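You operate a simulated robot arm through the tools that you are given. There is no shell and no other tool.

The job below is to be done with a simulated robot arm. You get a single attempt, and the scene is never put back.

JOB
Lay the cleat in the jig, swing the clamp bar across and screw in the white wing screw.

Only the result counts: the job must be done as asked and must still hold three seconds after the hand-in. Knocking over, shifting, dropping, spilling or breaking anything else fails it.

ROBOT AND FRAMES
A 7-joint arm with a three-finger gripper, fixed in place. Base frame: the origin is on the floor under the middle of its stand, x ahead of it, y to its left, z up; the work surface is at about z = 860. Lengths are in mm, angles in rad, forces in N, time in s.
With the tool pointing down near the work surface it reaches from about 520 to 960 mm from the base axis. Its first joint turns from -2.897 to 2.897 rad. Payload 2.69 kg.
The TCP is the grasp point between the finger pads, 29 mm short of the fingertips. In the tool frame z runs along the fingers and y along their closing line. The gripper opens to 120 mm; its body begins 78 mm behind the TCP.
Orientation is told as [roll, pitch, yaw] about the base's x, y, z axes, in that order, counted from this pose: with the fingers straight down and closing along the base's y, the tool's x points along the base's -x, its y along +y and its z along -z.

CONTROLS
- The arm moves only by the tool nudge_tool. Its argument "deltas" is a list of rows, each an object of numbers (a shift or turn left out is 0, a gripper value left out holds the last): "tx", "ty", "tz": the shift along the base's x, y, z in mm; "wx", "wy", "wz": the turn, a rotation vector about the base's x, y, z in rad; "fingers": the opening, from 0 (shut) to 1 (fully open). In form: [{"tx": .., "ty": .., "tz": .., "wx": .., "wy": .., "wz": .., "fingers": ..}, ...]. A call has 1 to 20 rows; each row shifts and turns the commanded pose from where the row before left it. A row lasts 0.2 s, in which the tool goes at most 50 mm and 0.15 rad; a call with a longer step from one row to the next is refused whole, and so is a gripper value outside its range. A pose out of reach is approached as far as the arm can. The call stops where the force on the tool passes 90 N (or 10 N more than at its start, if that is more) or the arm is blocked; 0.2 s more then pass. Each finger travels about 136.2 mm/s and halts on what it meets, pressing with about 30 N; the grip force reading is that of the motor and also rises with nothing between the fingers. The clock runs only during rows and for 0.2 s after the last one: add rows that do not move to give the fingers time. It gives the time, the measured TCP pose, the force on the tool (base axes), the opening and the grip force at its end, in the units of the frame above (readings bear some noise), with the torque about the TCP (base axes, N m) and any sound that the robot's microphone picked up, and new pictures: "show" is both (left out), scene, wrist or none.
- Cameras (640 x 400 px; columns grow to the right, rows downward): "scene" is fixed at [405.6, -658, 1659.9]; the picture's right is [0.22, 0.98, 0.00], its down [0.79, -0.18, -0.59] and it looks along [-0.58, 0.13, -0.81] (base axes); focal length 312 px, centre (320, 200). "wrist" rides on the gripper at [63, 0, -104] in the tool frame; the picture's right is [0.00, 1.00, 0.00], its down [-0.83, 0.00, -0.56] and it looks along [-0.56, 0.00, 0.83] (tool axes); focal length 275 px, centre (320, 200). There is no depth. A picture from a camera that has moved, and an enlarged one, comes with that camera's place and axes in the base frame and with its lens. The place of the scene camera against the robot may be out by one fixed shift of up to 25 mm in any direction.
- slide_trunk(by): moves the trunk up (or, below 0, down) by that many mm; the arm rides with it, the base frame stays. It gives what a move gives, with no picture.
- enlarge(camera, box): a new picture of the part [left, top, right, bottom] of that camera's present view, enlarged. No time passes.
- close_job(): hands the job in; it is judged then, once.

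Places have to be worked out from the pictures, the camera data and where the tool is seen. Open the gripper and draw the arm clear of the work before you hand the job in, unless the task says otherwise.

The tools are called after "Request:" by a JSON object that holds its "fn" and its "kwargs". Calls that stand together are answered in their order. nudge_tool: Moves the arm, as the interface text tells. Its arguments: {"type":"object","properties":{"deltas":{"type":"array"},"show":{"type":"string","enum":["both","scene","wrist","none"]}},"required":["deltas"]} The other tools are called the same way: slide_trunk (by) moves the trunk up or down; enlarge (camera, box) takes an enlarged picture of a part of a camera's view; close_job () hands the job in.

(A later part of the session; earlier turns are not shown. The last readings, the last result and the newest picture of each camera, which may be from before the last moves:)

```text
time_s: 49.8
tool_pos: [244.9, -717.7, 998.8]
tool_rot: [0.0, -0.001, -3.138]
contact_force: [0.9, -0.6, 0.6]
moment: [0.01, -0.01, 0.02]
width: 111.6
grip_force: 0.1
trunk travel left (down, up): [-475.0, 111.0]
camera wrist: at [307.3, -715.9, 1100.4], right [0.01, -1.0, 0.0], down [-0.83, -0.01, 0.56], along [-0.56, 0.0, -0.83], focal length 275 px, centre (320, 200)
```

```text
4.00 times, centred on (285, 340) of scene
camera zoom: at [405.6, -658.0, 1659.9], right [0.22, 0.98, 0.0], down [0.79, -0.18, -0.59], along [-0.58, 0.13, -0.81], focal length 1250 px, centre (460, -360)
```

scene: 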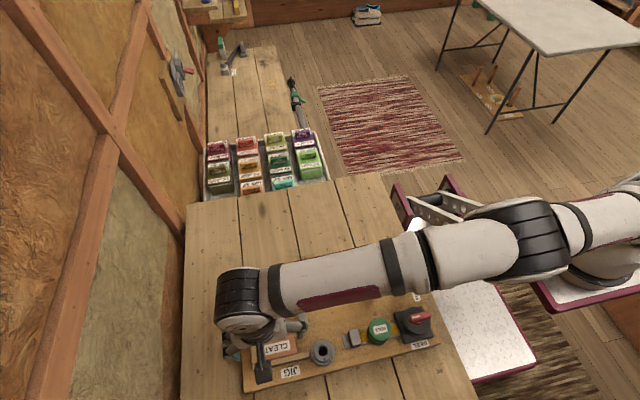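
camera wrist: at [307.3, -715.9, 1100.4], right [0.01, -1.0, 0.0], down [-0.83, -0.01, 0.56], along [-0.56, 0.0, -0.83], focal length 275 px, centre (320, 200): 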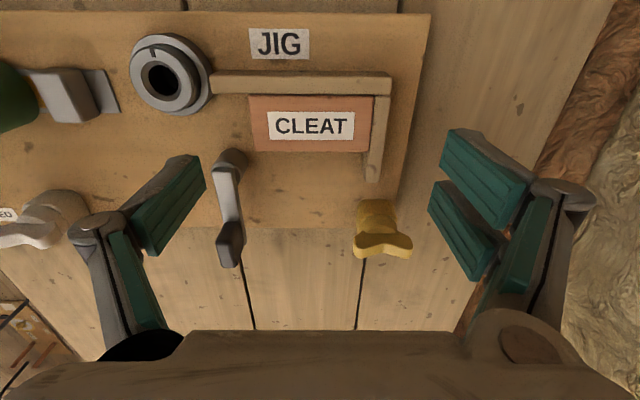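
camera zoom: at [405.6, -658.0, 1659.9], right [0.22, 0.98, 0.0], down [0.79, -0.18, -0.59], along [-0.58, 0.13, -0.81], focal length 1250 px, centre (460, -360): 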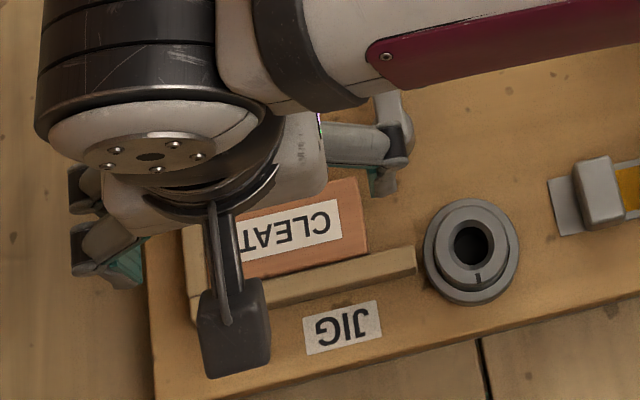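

The cleat is flush in both fences. Now I close the fingers and move to the +y side of the lever's black grip (grip ≈(151, −644), pivot ≈(202, −645.5)), staying high.

Request:
{"fn": "nudge_tool", "kwargs": {"deltas": [{"tz": 5, "fingers": 0.0}, {"tx": -18, "ty": 21}, {"tx": -19, "ty": 21}, {"tx": -19, "ty": 21}, {"tx": -19, "ty": 21}, {"tx": -19, "ty": 22}, {}], "show": "both"}}

Request:
{"fn": "enlarge", "kwargs": {"camera": "wrist", "box": [200, 30, 480, 230]}}

```text
time_s: 51.4
tool_pos: [151.4, -610.3, 1004.3]
tool_rot: [-0.001, 0.0, -3.137]
contact_force: [0.1, 0.3, -0.3]
moment: [0.0, 0.01, 0.02]
width: 0.0
grip_force: 28.7
trunk travel left (down, up): [-475.0, 111.0]
camera wrist: at [213.9, -609.1, 1106.7], right [0.01, -1.0, 0.0], down [-0.83, -0.01, 0.56], along [-0.56, 0.0, -0.83], focal length 275 px, centre (320, 200)
```

scene: 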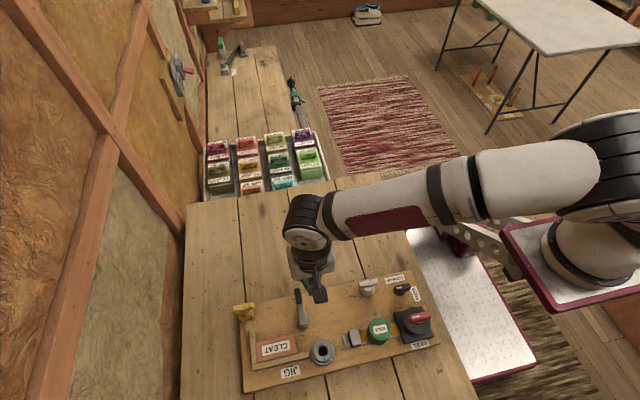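
wrist: 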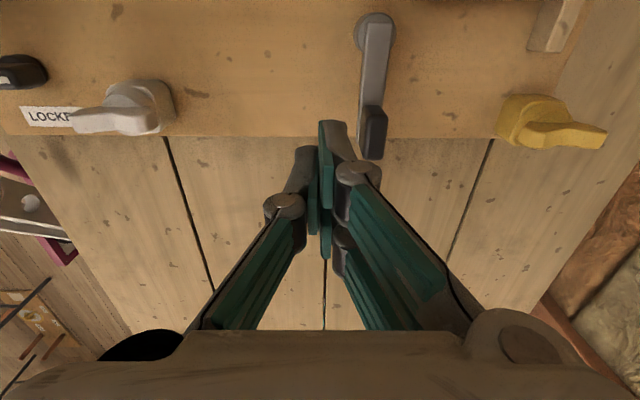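

```text
2.00 times, centred on (340, 130) of wrist
camera zoom: at [213.9, -609.1, 1106.7], right [0.01, -1.0, 0.0], down [-0.83, -0.01, 0.56], along [-0.56, 0.0, -0.83], focal length 551 px, centre (280, 340)
```

zoom: 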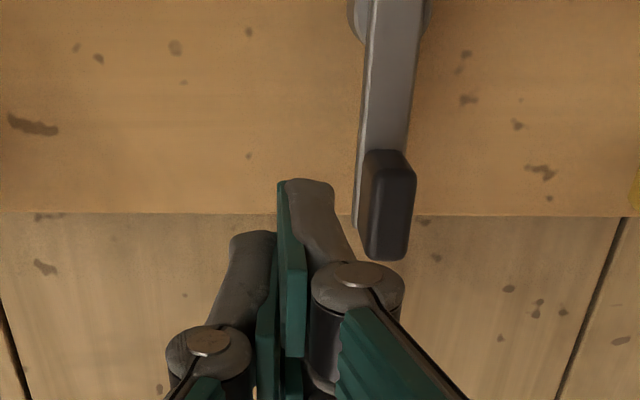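

Clear of the lever with ~14 mm margin. I descend so the closed tips are beside the grip block (tips ≈920).

Request:
{"fn": "nudge_tool", "kwargs": {"deltas": [{"tz": -20}, {"tz": -20}, {"tz": -13}, {}], "show": "wrist"}}

Request:
{"fn": "enlarge", "kwargs": {"camera": "wrist", "box": [200, 30, 480, 230]}}

```text
time_s: 52.4
tool_pos: [151.7, -610.8, 950.2]
tool_rot: [0.0, 0.0, -3.138]
contact_force: [0.4, -0.4, -0.3]
moment: [-0.01, 0.0, -0.02]
width: 0.0
grip_force: 28.2
trunk travel left (down, up): [-475.0, 111.0]
camera wrist: at [213.5, -609.5, 1053.2], right [0.01, -1.0, 0.0], down [-0.83, -0.01, 0.56], along [-0.56, 0.0, -0.83], focal length 275 px, centre (320, 200)
```

wrist: 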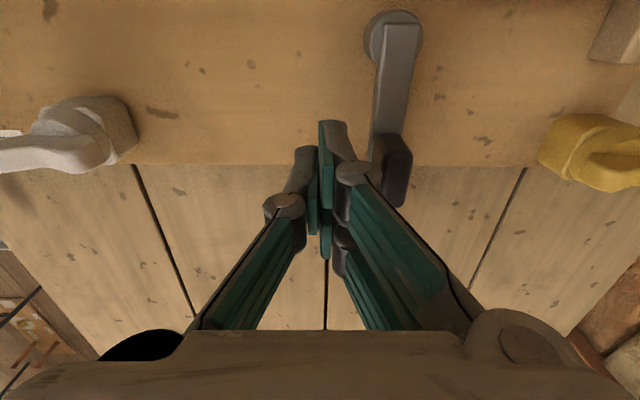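

```text
2.00 times, centred on (340, 130) of wrist
camera zoom: at [213.5, -609.5, 1053.2], right [0.01, -1.0, 0.0], down [-0.83, -0.01, 0.56], along [-0.56, 0.0, -0.83], focal length 551 px, centre (280, 340)
```

zoom: 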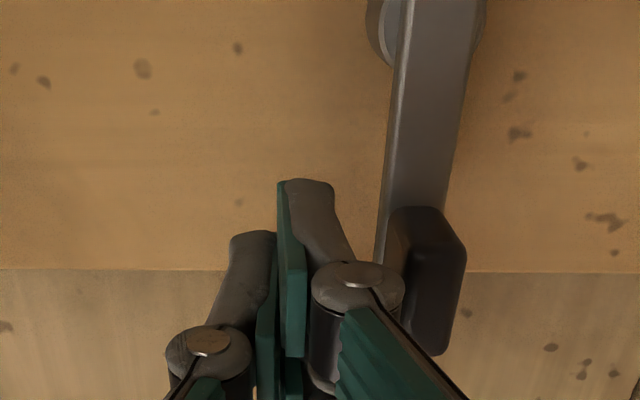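

Tips are beside the grip block. I approach in −y and begin pushing the lever along its arc (turning the hand with it), checking after the first ~25°.

Request:
{"fn": "nudge_tool", "kwargs": {"deltas": [{"ty": -7}, {"ty": -6}, {"tx": -2.6, "ty": -7.9, "wz": 0.149}, {"tx": -1.4, "ty": -8.2, "wz": 0.149}, {"tx": -0.2, "ty": -8.4, "wz": 0.149}], "show": "both"}}

Request:
{"fn": "enlarge", "kwargs": {"camera": "scene", "box": [225, 270, 345, 370]}}

```text
time_s: 53.6
tool_pos: [146.6, -648.2, 948.5]
tool_rot: [-0.001, 0.0, -2.689]
contact_force: [0.3, 0.0, 0.5]
moment: [0.0, 0.03, 0.02]
width: 0.1
grip_force: 29.0
trunk travel left (down, up): [-475.0, 111.0]
camera wrist: at [202.5, -619.0, 1051.5], right [0.44, -0.9, 0.0], down [-0.75, -0.37, 0.56], along [-0.5, -0.24, -0.83], focal length 275 px, centre (320, 200)
```

scene: 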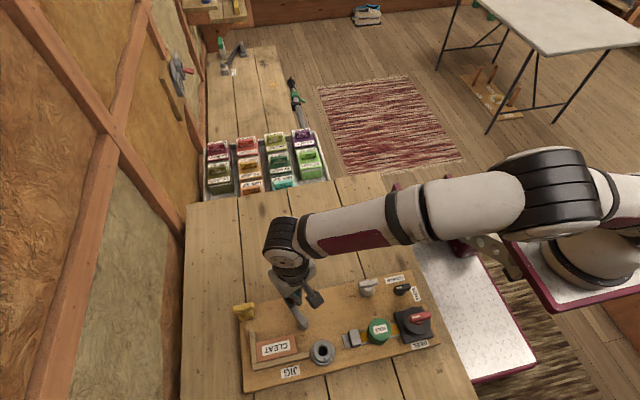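
wrist: 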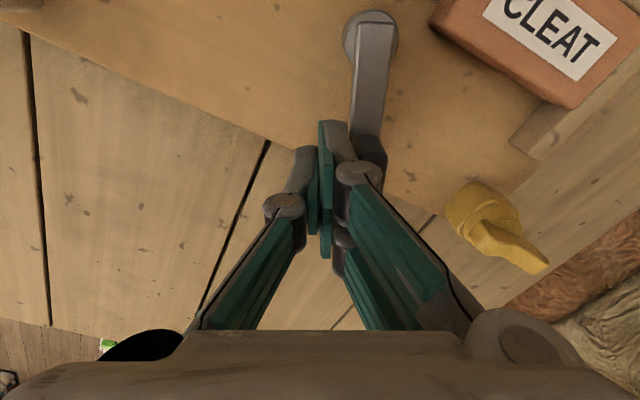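

```text
4.00 times, centred on (285, 320) of scene
camera zoom: at [405.6, -658.0, 1659.9], right [0.22, 0.98, 0.0], down [0.79, -0.18, -0.59], along [-0.58, 0.13, -0.81], focal length 1250 px, centre (460, -280)
```

zoom: 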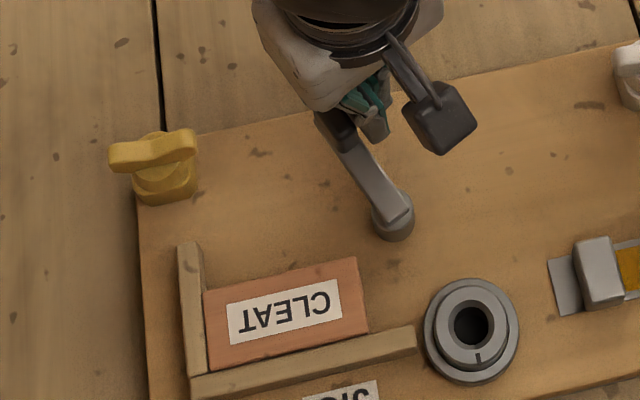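

The lever swings freely with the hand. I continue the arc to about 86°.

Request:
{"fn": "nudge_tool", "kwargs": {"deltas": [{"tx": 1.1, "ty": -8.3, "wz": 0.149}, {"tx": 2.3, "ty": -8.0, "wz": 0.149}, {"tx": 3.5, "ty": -7.6, "wz": 0.149}, {"tx": 4.6, "ty": -7.0, "wz": 0.149}, {"tx": 5.6, "ty": -6.2, "wz": 0.149}, {"tx": 6.4, "ty": -5.3, "wz": 0.149}, {"tx": 7.2, "ty": -4.3, "wz": 0.149}], "show": "both"}}

Request:
{"fn": "enlarge", "kwargs": {"camera": "scene", "box": [225, 270, 345, 370]}}

```text
time_s: 55.2
tool_pos: [178.1, -696.3, 948.8]
tool_rot: [0.0, 0.001, -1.645]
contact_force: [-0.2, 0.0, -0.2]
moment: [-0.02, -0.01, 0.01]
width: 0.0
grip_force: 28.3
trunk travel left (down, up): [-475.0, 111.0]
camera wrist: at [182.0, -631.8, 1051.8], right [1.0, -0.07, 0.0], down [-0.06, -0.83, 0.56], along [-0.04, -0.55, -0.83], focal length 275 px, centre (320, 200)
```

scene: 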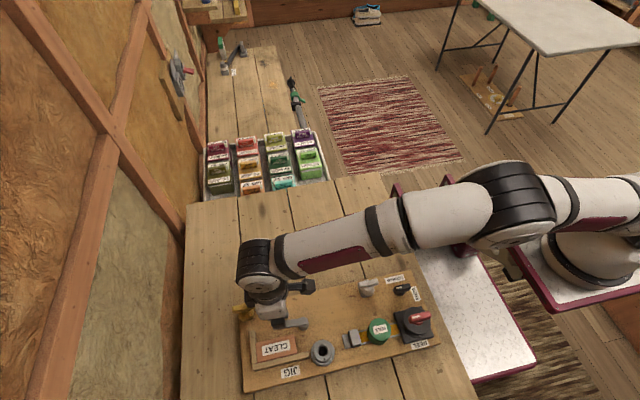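
wrist: 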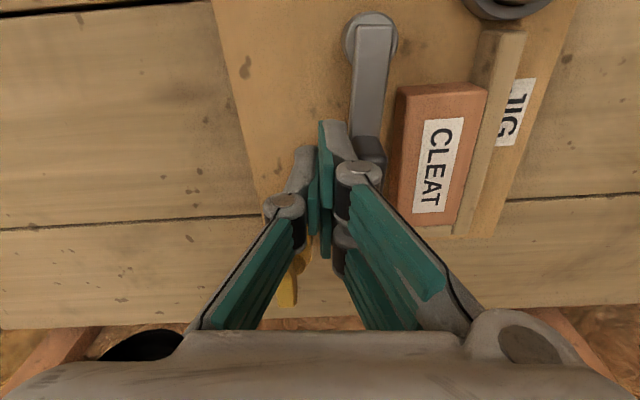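

```text
4.00 times, centred on (285, 320) of scene
camera zoom: at [405.6, -658.0, 1659.9], right [0.22, 0.98, 0.0], down [0.79, -0.18, -0.59], along [-0.58, 0.13, -0.81], focal length 1250 px, centre (460, -280)
```

zoom: 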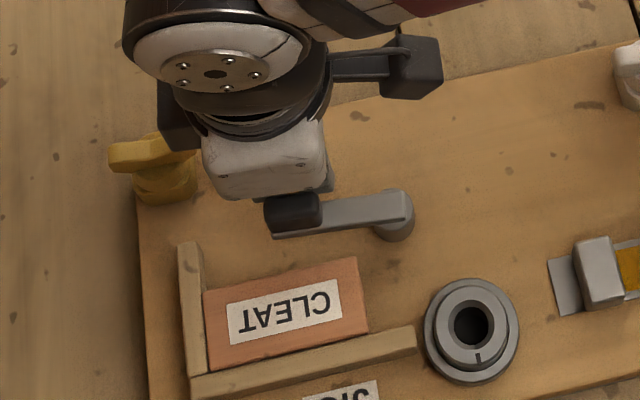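

The bar now points to −y. I continue slowly toward the cleat, watching the force as it comes over it.

Request:
{"fn": "nudge_tool", "kwargs": {"deltas": [{"tx": 7.7, "ty": -3.2, "wz": 0.149}, {"tx": 8.1, "ty": -2.0, "wz": 0.149}], "show": "both"}}

Request:
{"fn": "enlarge", "kwargs": {"camera": "scene", "box": [225, 290, 345, 390]}}

Request:
{"fn": "enlarge", "kwargs": {"camera": "wrist", "box": [270, 0, 530, 230]}}

```text
time_s: 55.8
tool_pos: [193.3, -700.9, 949.6]
tool_rot: [0.0, 0.0, -1.349]
contact_force: [-0.2, -0.2, -0.4]
moment: [0.03, -0.02, 0.01]
width: 0.0
grip_force: 28.6
trunk travel left (down, up): [-475.0, 111.0]
camera wrist: at [179.0, -638.3, 1052.7], right [0.97, 0.23, 0.0], down [0.19, -0.81, 0.56], along [0.12, -0.54, -0.83], focal length 275 px, centre (320, 200)
```

scene: 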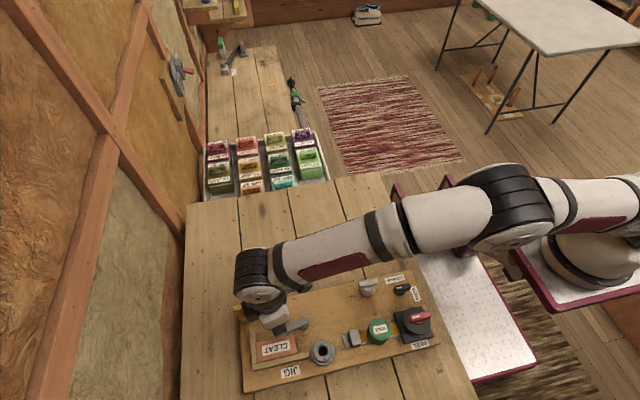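
wrist: 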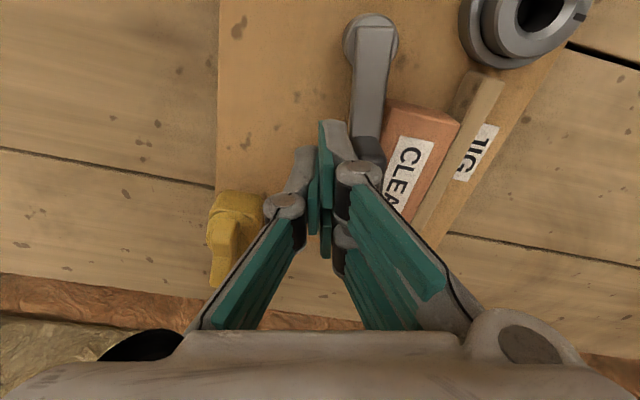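

```text
4.00 times, centred on (285, 340) of scene
camera zoom: at [405.6, -658.0, 1659.9], right [0.22, 0.98, 0.0], down [0.79, -0.18, -0.59], along [-0.58, 0.13, -0.81], focal length 1250 px, centre (460, -360)
```

zoom: 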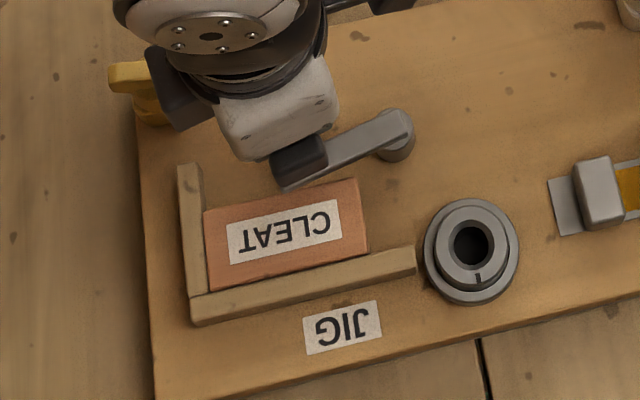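

```text
1.74 times, centred on (400, 115) of wrist
camera zoom: at [179.0, -638.3, 1052.7], right [0.97, 0.23, 0.0], down [0.19, -0.81, 0.56], along [0.12, -0.54, -0.83], focal length 479 px, centre (181, 348)
```

zoom: 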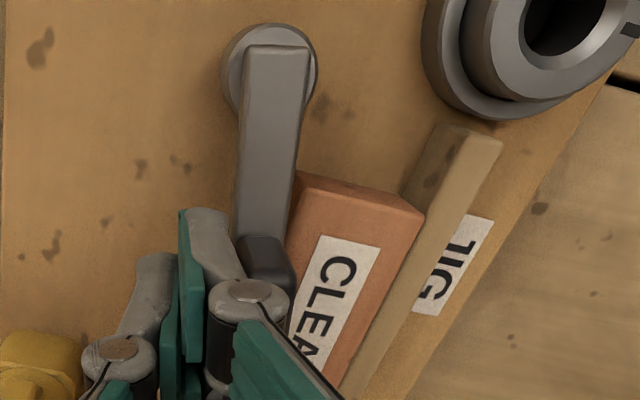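

The bar begins to pass over the cleat without force. Two more steps.

Request:
{"fn": "nudge_tool", "kwargs": {"deltas": [{"tx": 8.3, "ty": -0.8, "wz": 0.149}], "show": "none"}}

Request:
{"fn": "nudge_tool", "kwargs": {"deltas": [{"tx": 4.2, "ty": 0.1, "wz": 0.075}], "show": "both"}}

Request:
{"fn": "enlarge", "kwargs": {"camera": "scene", "box": [225, 290, 345, 390]}}

```text
time_s: 56.2
tool_pos: [201.8, -700.9, 949.7]
tool_rot: [-0.001, 0.0, -1.198]
contact_force: [0.7, -0.9, -1.0]
moment: [0.01, 0.02, 0.02]
width: 0.0
grip_force: 28.1
trunk travel left (down, up): [-475.0, 111.0]
```

```text
time_s: 56.6
tool_pos: [201.3, -702.9, 950.5]
tool_rot: [-0.005, -0.001, -1.129]
contact_force: [-12.8, -4.4, -2.4]
moment: [0.01, 0.07, -0.16]
width: 0.0
grip_force: 28.7
trunk travel left (down, up): [-475.0, 111.0]
camera wrist: at [174.4, -644.2, 1052.6], right [0.9, 0.43, 0.0], down [0.36, -0.75, 0.56], along [0.24, -0.5, -0.83], focal length 275 px, centre (320, 200)
```

scene: 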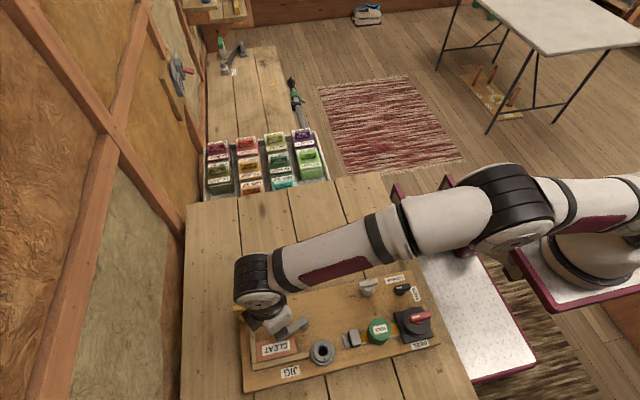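
wrist: 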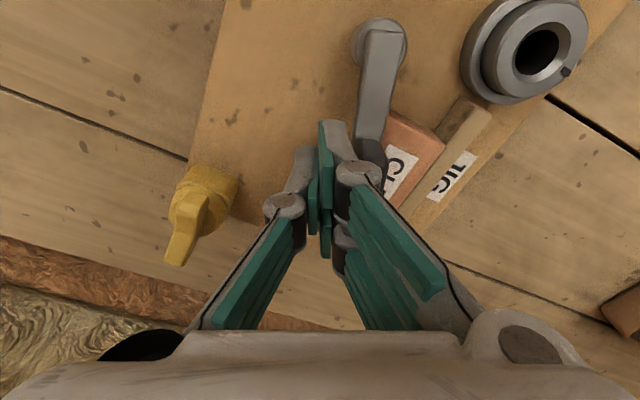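

```text
4.00 times, centred on (285, 340) of scene
camera zoom: at [405.6, -658.0, 1659.9], right [0.22, 0.98, 0.0], down [0.79, -0.18, -0.59], along [-0.58, 0.13, -0.81], focal length 1250 px, centre (460, -360)
```

zoom: 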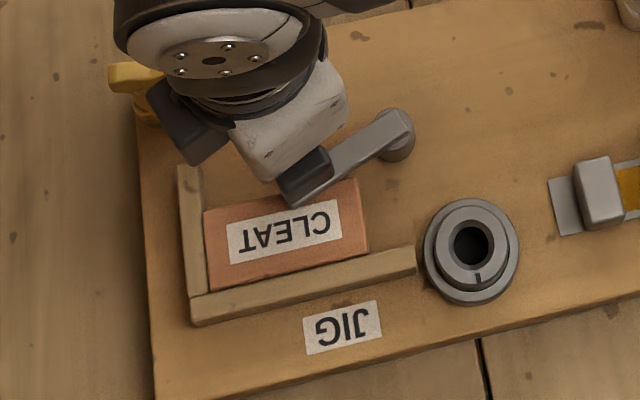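

The lever met resistance (−13 N) at about 112°, with its end over the cleat. I push slightly more along the tangent to see whether it's the end stop.

Request:
{"fn": "nudge_tool", "kwargs": {"deltas": [{"tx": 2, "ty": 0.8}, {"tx": 1.5, "ty": 0.6}], "show": "wrist"}}

Request:
{"fn": "enlarge", "kwargs": {"camera": "scene", "box": [250, 310, 330, 380]}}

Request:
{"fn": "enlarge", "kwargs": {"camera": "wrist", "box": [300, 0, 500, 230]}}

```text
time_s: 57.2
tool_pos: [204.3, -702.5, 950.6]
tool_rot: [-0.005, 0.0, -1.128]
contact_force: [-29.2, -14.2, 1.3]
moment: [-0.08, 0.04, -0.44]
width: 0.0
grip_force: 29.0
trunk travel left (down, up): [-475.0, 111.0]
camera wrist: at [177.0, -643.0, 1053.5], right [0.9, 0.43, 0.0], down [0.36, -0.75, 0.56], along [0.24, -0.5, -0.83], focal length 275 px, centre (320, 200)
```

wrist: 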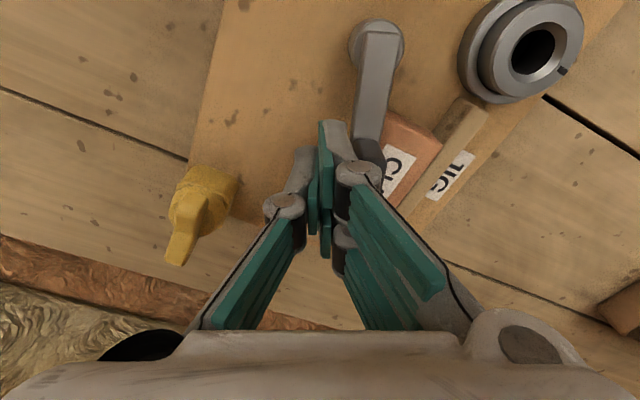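

```text
5.71 times, centred on (290, 345) of scene
camera zoom: at [405.6, -658.0, 1659.9], right [0.22, 0.98, 0.0], down [0.79, -0.18, -0.59], along [-0.58, 0.13, -0.81], focal length 1786 px, centre (491, -629)
```

zoom: 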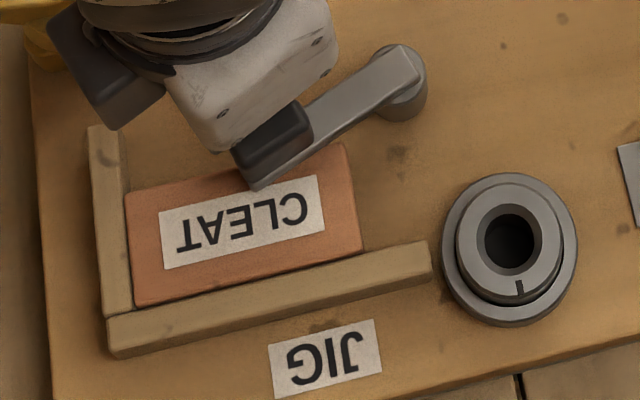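

```text
1.74 times, centred on (400, 115) of wrist
camera zoom: at [177.0, -643.0, 1053.5], right [0.9, 0.43, 0.0], down [0.36, -0.75, 0.56], along [0.24, -0.5, -0.83], focal length 479 px, centre (181, 348)
```

zoom: 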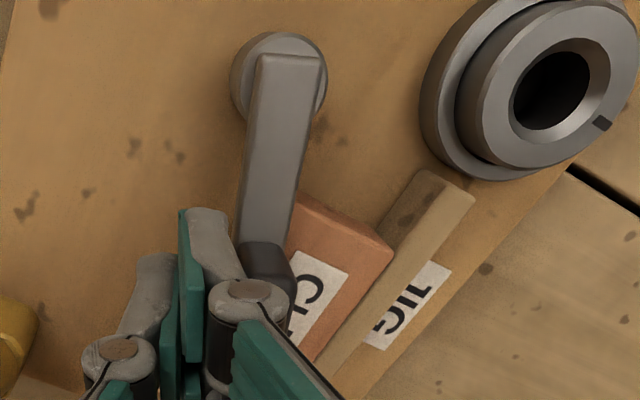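

Force climbs with no further movement: it's the end stop, and the bar lies across the cleat. I back off from the lever and rise.

Request:
{"fn": "nudge_tool", "kwargs": {"deltas": [{"tx": -5, "ty": -2}, {"tx": -8, "ty": -3}, {"tx": -5, "ty": -2}, {"tz": 20}, {"tz": 25}, {"tz": 25}, {}], "show": "both"}}

Request:
{"fn": "enlarge", "kwargs": {"camera": "scene", "box": [250, 310, 330, 380]}}

```text
time_s: 58.8
tool_pos: [190.0, -708.1, 1020.1]
tool_rot: [0.0, 0.001, -1.124]
contact_force: [0.3, -0.8, 0.6]
moment: [-0.02, -0.01, 0.0]
width: 0.3
grip_force: 28.5
trunk travel left (down, up): [-475.0, 111.0]
camera wrist: at [162.9, -649.7, 1122.9], right [0.9, 0.43, 0.0], down [0.36, -0.75, 0.56], along [0.24, -0.5, -0.83], focal length 275 px, centre (320, 200)
```

scene: 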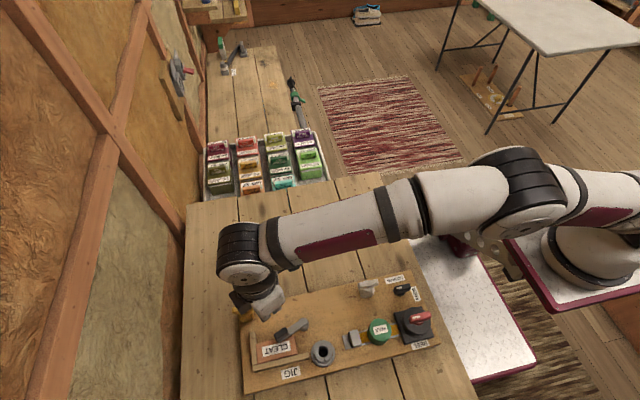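
wrist: 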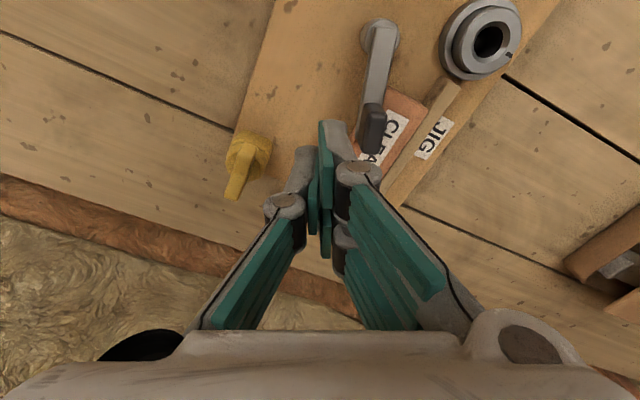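

```text
5.71 times, centred on (290, 345) of scene
camera zoom: at [405.6, -658.0, 1659.9], right [0.22, 0.98, 0.0], down [0.79, -0.18, -0.59], along [-0.58, 0.13, -0.81], focal length 1786 px, centre (491, -629)
```

zoom: 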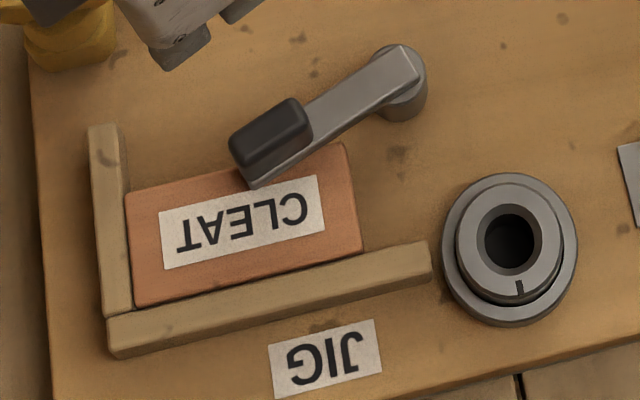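

The bar stays across the cleat. Next the white wing screw: I open the fingers, turn back to yaw −90° and move above it for a close look.

Request:
{"fn": "nudge_tool", "kwargs": {"deltas": [{"tx": -4, "ty": 30, "tz": 10, "wz": -0.149}, {"tx": -4, "ty": 38, "tz": 7, "wz": -0.149}, {"tx": -4, "ty": 38, "tz": 5, "wz": -0.149}, {"tx": -4, "ty": 38, "tz": 5, "fingers": 0.5}, {"tx": -4, "ty": 38, "tz": 3}, {"tx": -4, "ty": 38}, {}], "show": "both"}}

Request:
{"fn": "enlarge", "kwargs": {"camera": "wrist", "box": [240, 60, 440, 220]}}

Request:
{"fn": "enlarge", "kwargs": {"camera": "scene", "box": [330, 260, 430, 340]}}

```text
time_s: 60.4
tool_pos: [165.1, -489.7, 1048.5]
tool_rot: [0.0, 0.0, -1.574]
contact_force: [-0.1, -0.6, 0.2]
moment: [0.0, 0.02, -0.04]
width: 60.2
grip_force: 0.1
trunk travel left (down, up): [-475.0, 111.0]
camera wrist: at [164.3, -424.4, 1152.2], right [1.0, 0.0, 0.0], down [0.0, -0.83, 0.56], along [0.0, -0.56, -0.83], focal length 275 px, centre (320, 200)
```

scene: 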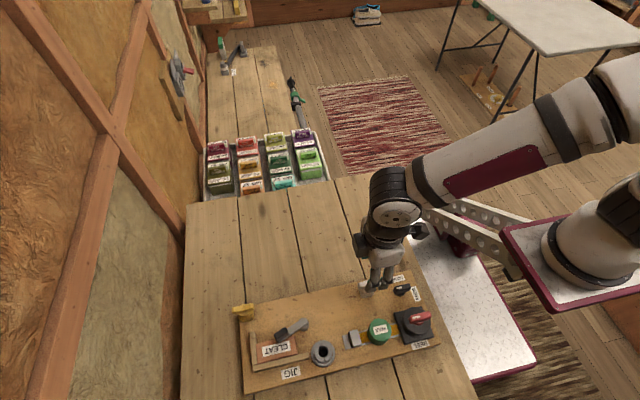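
wrist: 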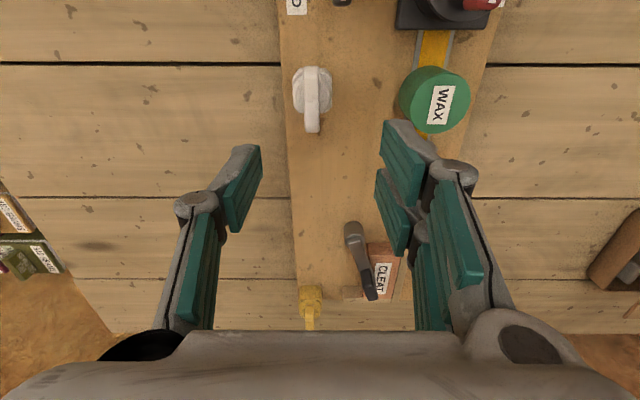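

```text
2.50 times, centred on (340, 140) of wrist
camera zoom: at [164.3, -424.4, 1152.2], right [1.0, 0.0, 0.0], down [0.0, -0.83, 0.56], along [0.0, -0.56, -0.83], focal length 688 px, centre (270, 350)
```

zoom: 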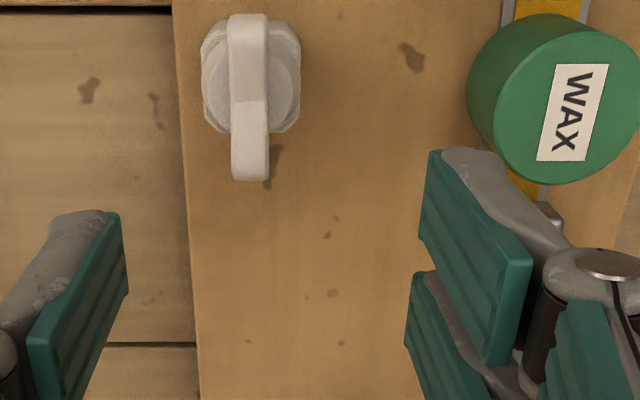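

```text
5.00 times, centred on (380, 300) of scene
camera zoom: at [405.6, -658.0, 1659.9], right [0.22, 0.98, 0.0], down [0.79, -0.18, -0.59], along [-0.58, 0.13, -0.81], focal length 1563 px, centre (20, -300)
```

zoom: 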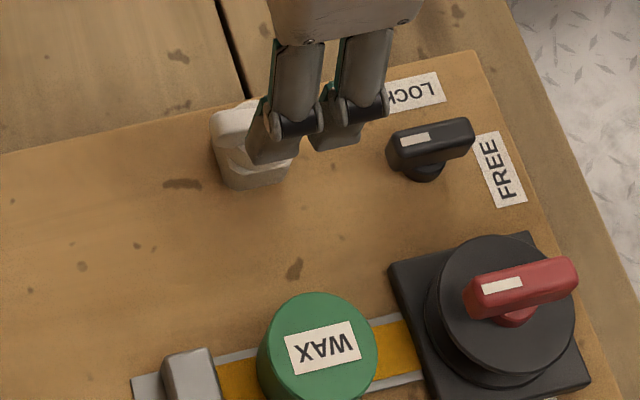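

The white screw's wing is a plate lying along y, centred near (157.6, −480), ~12 mm thick, 50 mm long, sitting on a white block. I align above it and go lower for a closer check.

Request:
{"fn": "nudge_tool", "kwargs": {"deltas": [{"tx": -3.3, "ty": 4, "tz": -15}, {"tx": -3.4, "ty": 4, "tz": -20}, {"tz": -20}, {}], "show": "both"}}

Request:
{"fn": "enlarge", "kwargs": {"camera": "wrist", "box": [240, 40, 400, 200]}}

Request:
{"fn": "enlarge", "kwargs": {"camera": "scene", "box": [330, 260, 430, 340]}}

```text
time_s: 61.4
tool_pos: [158.6, -480.0, 993.8]
tool_rot: [-0.002, 0.0, -1.573]
contact_force: [-0.2, 0.6, -0.2]
moment: [-0.01, -0.02, 0.0]
width: 59.9
grip_force: 0.1
trunk travel left (down, up): [-475.0, 111.0]
camera wrist: at [158.1, -415.8, 1096.8], right [1.0, 0.0, 0.0], down [0.0, -0.83, 0.56], along [0.0, -0.56, -0.83], focal length 275 px, centre (320, 200)
```

scene: 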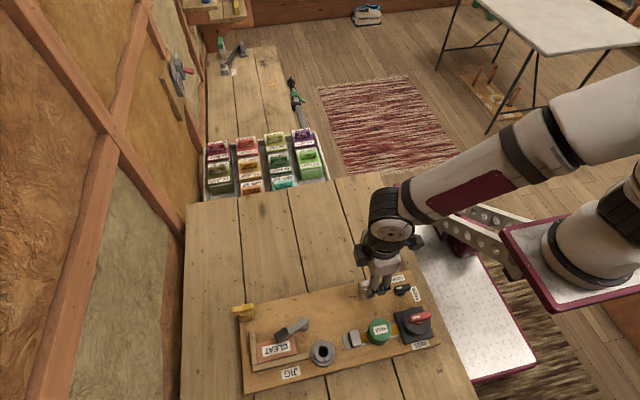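
wrist: 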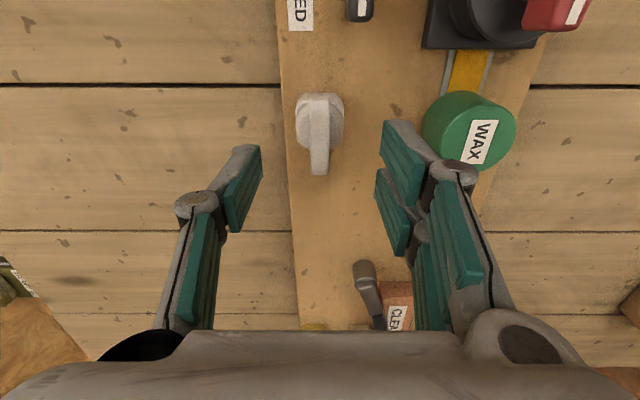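

```text
2.50 times, centred on (320, 120) of wrist
camera zoom: at [158.1, -415.8, 1096.8], right [1.0, 0.0, 0.0], down [0.0, -0.83, 0.56], along [0.0, -0.56, -0.83], focal length 688 px, centre (320, 400)
```

zoom: 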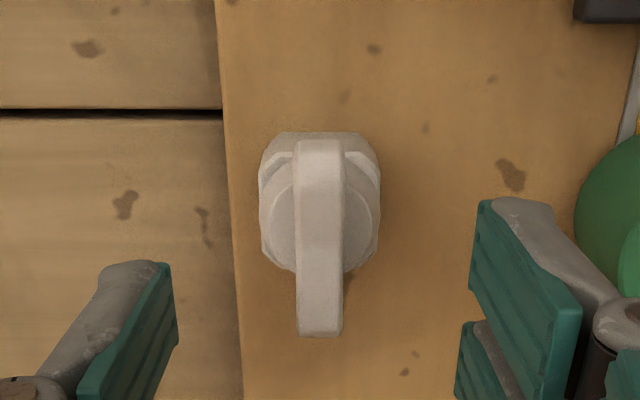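

```text
5.00 times, centred on (380, 300) of scene
camera zoom: at [405.6, -658.0, 1659.9], right [0.22, 0.98, 0.0], down [0.79, -0.18, -0.59], along [-0.58, 0.13, -0.81], focal length 1563 px, centre (20, -300)
```

zoom: 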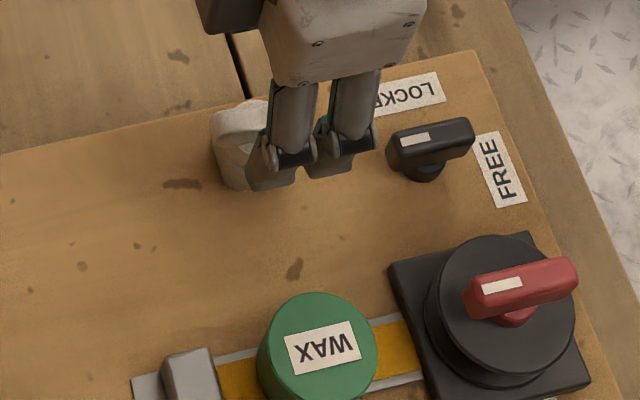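

The wing is centred between the fingers (top ≈938). I descend 44 mm so the tips are beside the wing just above the block.

Request:
{"fn": "nudge_tool", "kwargs": {"deltas": [{"tz": -15, "fingers": 0.42}, {"tz": -15}, {"tz": -14}, {}], "show": "wrist"}}

Request:
{"fn": "enlarge", "kwargs": {"camera": "wrist", "box": [220, 60, 420, 260]}}

Request:
{"fn": "enlarge", "kwargs": {"camera": "scene", "box": [330, 260, 430, 340]}}

```text
time_s: 62.4
tool_pos: [159.6, -480.8, 949.6]
tool_rot: [0.0, 0.0, -1.573]
contact_force: [0.5, -0.6, -0.7]
moment: [-0.01, 0.04, 0.0]
width: 50.4
grip_force: 0.0
trunk travel left (down, up): [-475.0, 111.0]
camera wrist: at [159.1, -416.0, 1052.7], right [1.0, 0.0, 0.0], down [0.0, -0.83, 0.56], along [0.0, -0.56, -0.83], focal length 275 px, centre (320, 200)
```

wrist: 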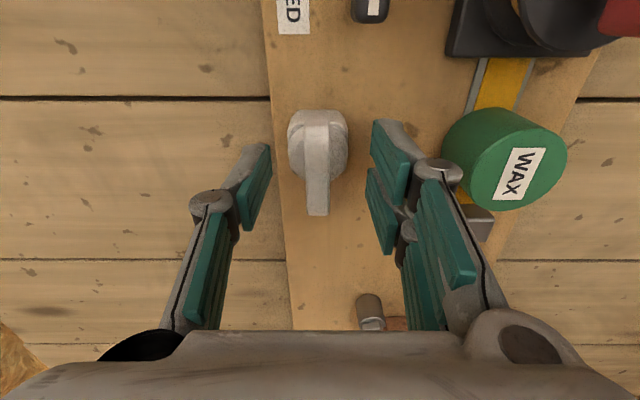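

```text
2.00 times, centred on (320, 160) of wrist
camera zoom: at [159.1, -416.0, 1052.7], right [1.0, 0.0, 0.0], down [0.0, -0.83, 0.56], along [0.0, -0.56, -0.83], focal length 551 px, centre (320, 280)
```

zoom: 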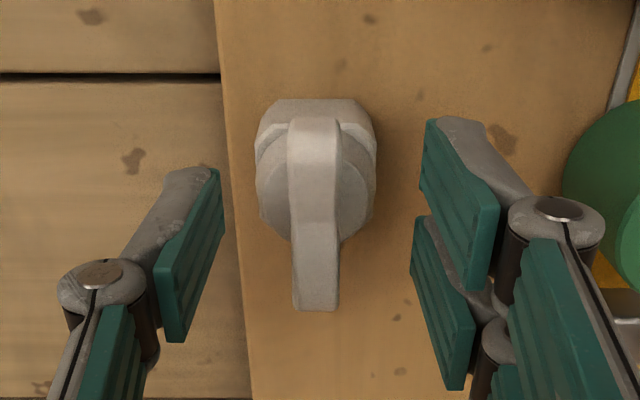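

```text
5.00 times, centred on (380, 300) of scene
camera zoom: at [405.6, -658.0, 1659.9], right [0.22, 0.98, 0.0], down [0.79, -0.18, -0.59], along [-0.58, 0.13, -0.81], focal length 1563 px, centre (20, -300)
```

zoom: 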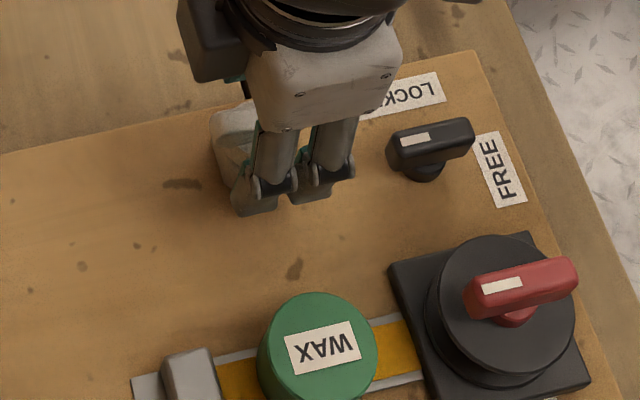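

Well aligned (small +1 mm y correction). Now I close on the wing.

Request:
{"fn": "nudge_tool", "kwargs": {"deltas": [{"tx": -0.5, "ty": 1.2}, {"fingers": 0.2}, {"fingers": 0.0}, {"fingers": 0.0}, {"fingers": 0.0}], "show": "wrist"}}

Request:
{"fn": "enlarge", "kwargs": {"camera": "wrist", "box": [220, 60, 420, 260]}}

```text
time_s: 63.6
tool_pos: [158.3, -478.9, 951.9]
tool_rot: [-0.001, -0.004, -1.573]
contact_force: [2.5, -2.9, 25.8]
moment: [0.1, -0.09, -0.02]
width: 10.8
grip_force: 30.0
trunk travel left (down, up): [-475.0, 111.0]
camera wrist: at [158.4, -414.8, 1054.1], right [1.0, 0.0, 0.0], down [0.0, -0.83, 0.56], along [0.0, -0.56, -0.83], focal length 275 px, centre (320, 200)
```

wrist: 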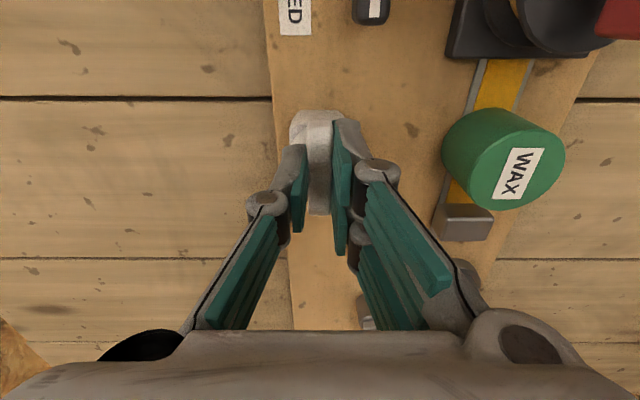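

```text
2.00 times, centred on (320, 160) of wrist
camera zoom: at [158.4, -414.8, 1054.1], right [1.0, 0.0, 0.0], down [0.0, -0.83, 0.56], along [0.0, -0.56, -0.83], focal length 551 px, centre (320, 280)
```

zoom: 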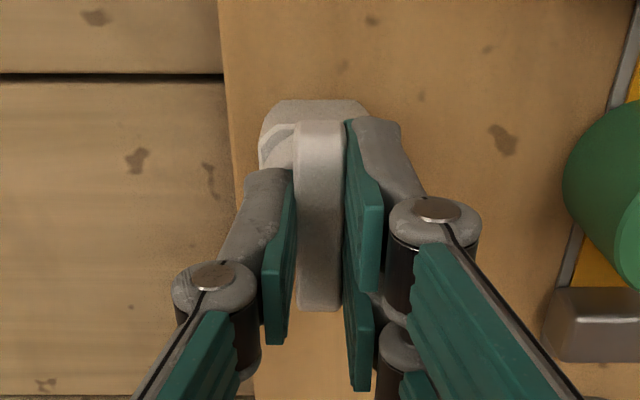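

The wing is gripped (10.8 mm); the tips press lightly on the block. I lift a few mm and check whether the screw comes free.

Request:
{"fn": "nudge_tool", "kwargs": {"deltas": [{"tz": 3}, {"tz": 3}, {"tz": 3}], "show": "wrist"}}

Request:
{"fn": "enlarge", "kwargs": {"camera": "wrist", "box": [220, 60, 420, 260]}}

Request:
{"fn": "enlarge", "kwargs": {"camera": "scene", "box": [330, 260, 430, 340]}}

```text
time_s: 64.4
tool_pos: [160.2, -477.9, 959.9]
tool_rot: [0.0, 0.001, -1.57]
contact_force: [0.2, -0.3, -0.8]
moment: [0.0, 0.02, 0.0]
width: 11.0
grip_force: 29.8
trunk travel left (down, up): [-475.0, 111.0]
camera wrist: at [158.5, -414.3, 1062.2], right [1.0, 0.0, 0.0], down [0.0, -0.83, 0.55], along [0.0, -0.55, -0.83], focal length 275 px, centre (320, 200)
```

wrist: 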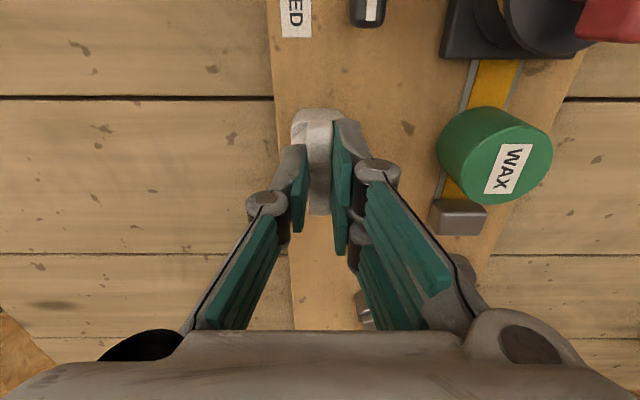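

```text
2.00 times, centred on (320, 160) of wrist
camera zoom: at [158.5, -414.3, 1062.2], right [1.0, 0.0, 0.0], down [0.0, -0.83, 0.55], along [0.0, -0.55, -0.83], focal length 551 px, centre (320, 280)
```

zoom: 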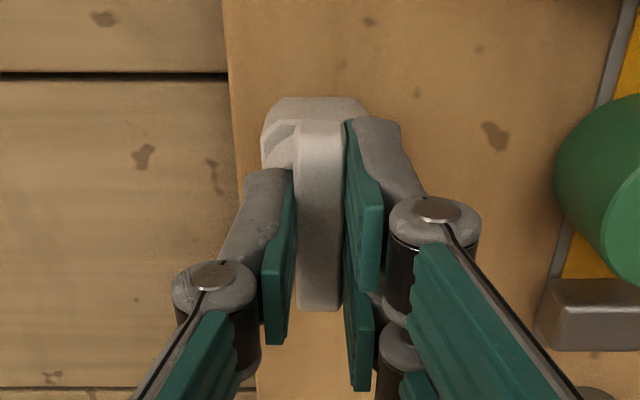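

```text
5.00 times, centred on (380, 300) of scene
camera zoom: at [405.6, -658.0, 1659.9], right [0.22, 0.98, 0.0], down [0.79, -0.18, -0.59], along [-0.58, 0.13, -0.81], focal length 1563 px, centre (20, -300)
```

zoom: 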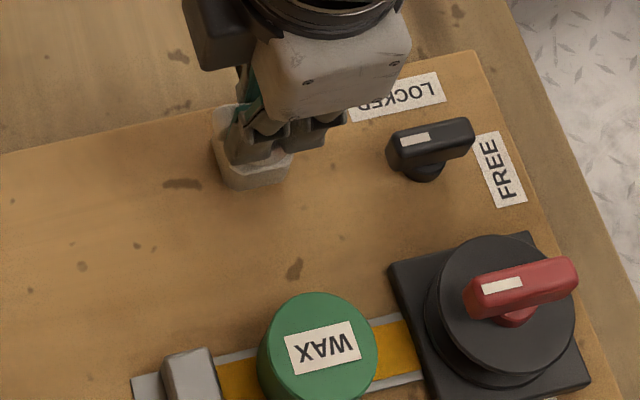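

It comes free with almost no force. I lift further by 45 mm and look at the screw.

Request:
{"fn": "nudge_tool", "kwargs": {"deltas": [{"tz": 10}, {"tz": 15}, {"tz": 20}, {"tz": 20}, {}], "show": "both"}}

Request:
{"fn": "enlarge", "kwargs": {"camera": "wrist", "box": [220, 60, 420, 260]}}

Request:
{"fn": "enlarge", "kwargs": {"camera": "scene", "box": [330, 250, 430, 330]}}

```text
time_s: 65.6
tool_pos: [160.8, -477.6, 1025.8]
tool_rot: [0.0, 0.0, -1.574]
contact_force: [-0.5, -0.2, 0.1]
moment: [-0.02, -0.01, 0.0]
width: 10.6
grip_force: 30.5
trunk travel left (down, up): [-475.0, 111.0]
camera wrist: at [159.9, -414.4, 1128.5], right [1.0, 0.0, 0.0], down [0.0, -0.83, 0.56], along [0.0, -0.56, -0.83], focal length 275 px, centre (320, 200)
```

scene: 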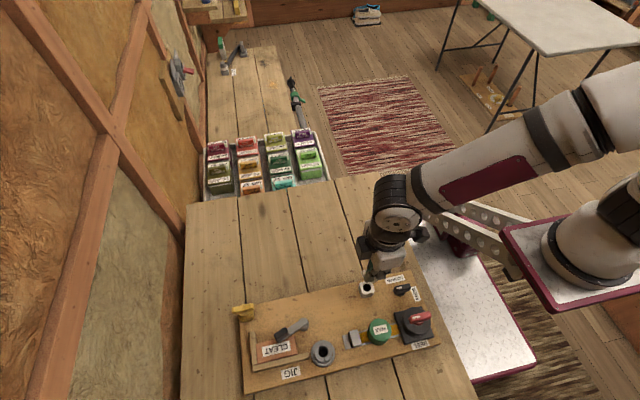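
wrist: 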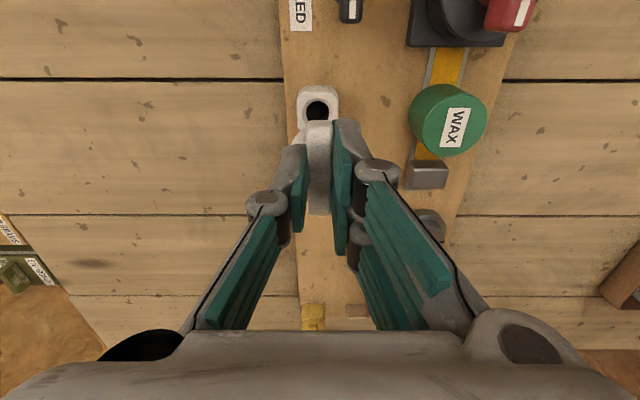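

```text
2.00 times, centred on (320, 160) of wrist
camera zoom: at [159.9, -414.4, 1128.5], right [1.0, 0.0, 0.0], down [0.0, -0.83, 0.56], along [0.0, -0.56, -0.83], focal length 551 px, centre (320, 280)
```

zoom: 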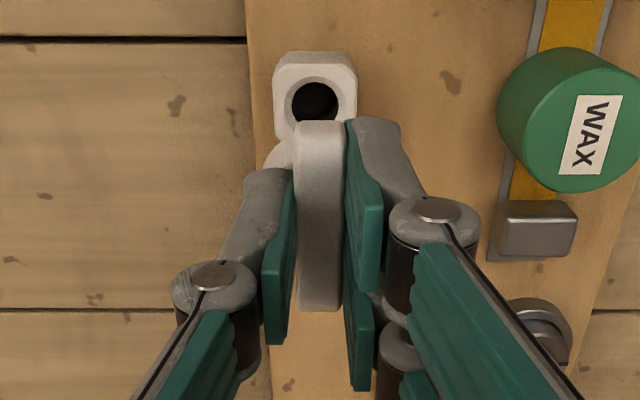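

```text
5.00 times, centred on (380, 290) of scene
camera zoom: at [405.6, -658.0, 1659.9], right [0.22, 0.98, 0.0], down [0.79, -0.18, -0.59], along [-0.58, 0.13, -0.81], focal length 1563 px, centre (20, -250)
```

zoom: 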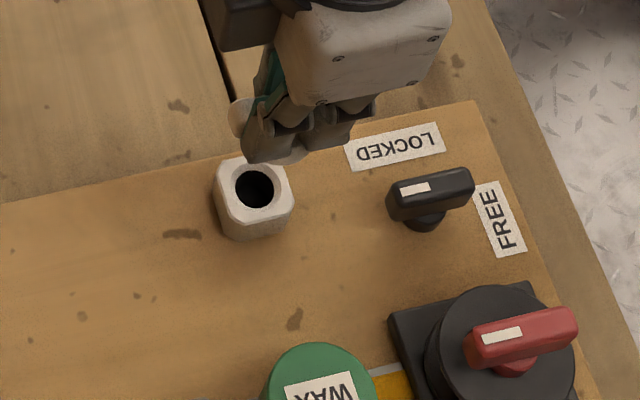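

The screw is out of its holder block (hole visible, block stayed). I carry it at this height to above the boss, by the vector holder-hole → boss-hole ≈ (108.6, −138.8).

Request:
{"fn": "nudge_tool", "kwargs": {"deltas": [{"tx": 18.1, "ty": -23.1}, {"tx": 18.1, "ty": -23.1}, {"tx": 18.1, "ty": -23.1}, {"tx": 18.1, "ty": -23.1}, {"tx": 18.1, "ty": -23.2}, {"tx": 18.1, "ty": -23.2}, {}], "show": "both"}}

Request:
{"fn": "enlarge", "kwargs": {"camera": "wrist", "box": [220, 60, 420, 260]}}

Request:
{"fn": "enlarge", "kwargs": {"camera": "scene", "box": [280, 290, 380, 370]}}

```text
time_s: 67.2
tool_pos: [270.8, -616.5, 1025.6]
tool_rot: [0.0, 0.001, -1.574]
contact_force: [-1.0, -0.2, 0.1]
moment: [-0.04, 0.02, 0.0]
width: 10.9
grip_force: 30.2
trunk travel left (down, up): [-475.0, 111.0]
camera wrist: at [270.2, -551.6, 1127.5], right [1.0, 0.0, 0.0], down [0.0, -0.83, 0.56], along [0.0, -0.56, -0.83], focal length 275 px, centre (320, 200)
```

scene: 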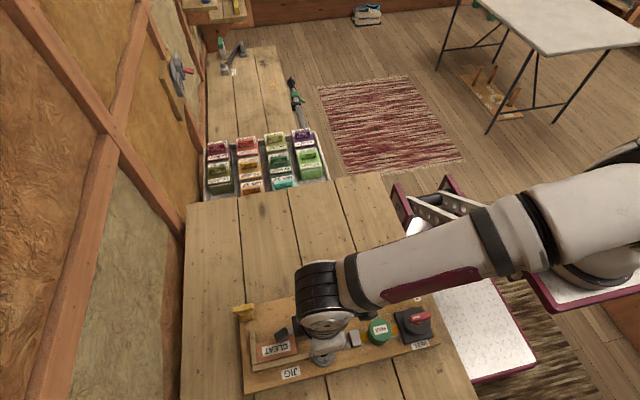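
wrist: 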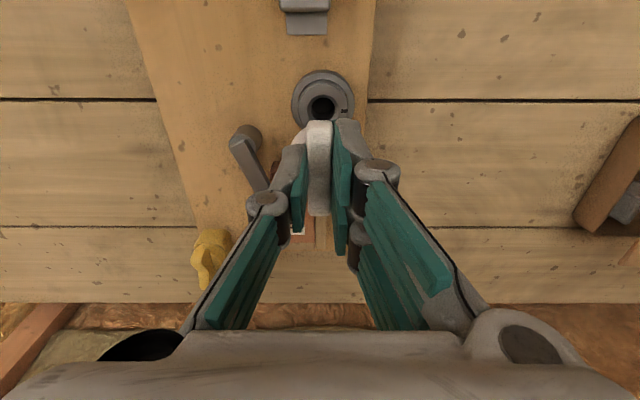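

```text
2.00 times, centred on (320, 160) of wrist
camera zoom: at [270.2, -551.6, 1127.5], right [1.0, 0.0, 0.0], down [0.0, -0.83, 0.56], along [0.0, -0.56, -0.83], focal length 551 px, centre (320, 280)
```

zoom: 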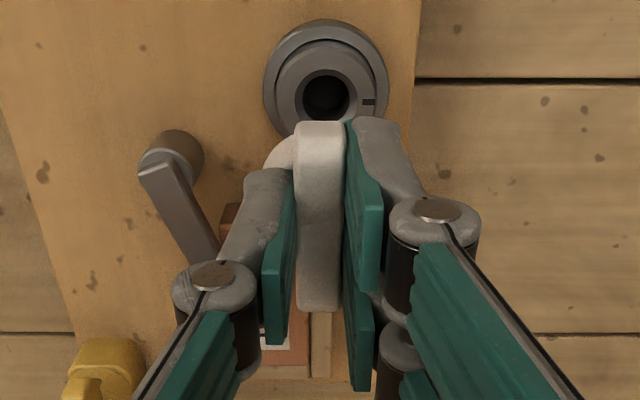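

```text
5.00 times, centred on (330, 330) of scene
camera zoom: at [405.6, -658.0, 1659.9], right [0.22, 0.98, 0.0], down [0.79, -0.18, -0.59], along [-0.58, 0.13, -0.81], focal length 1563 px, centre (270, -450)
```

zoom: 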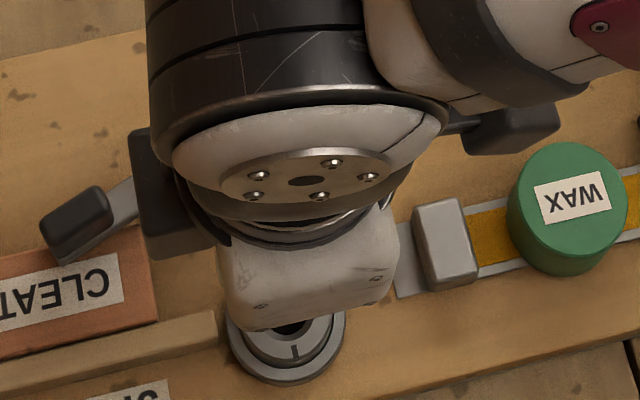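

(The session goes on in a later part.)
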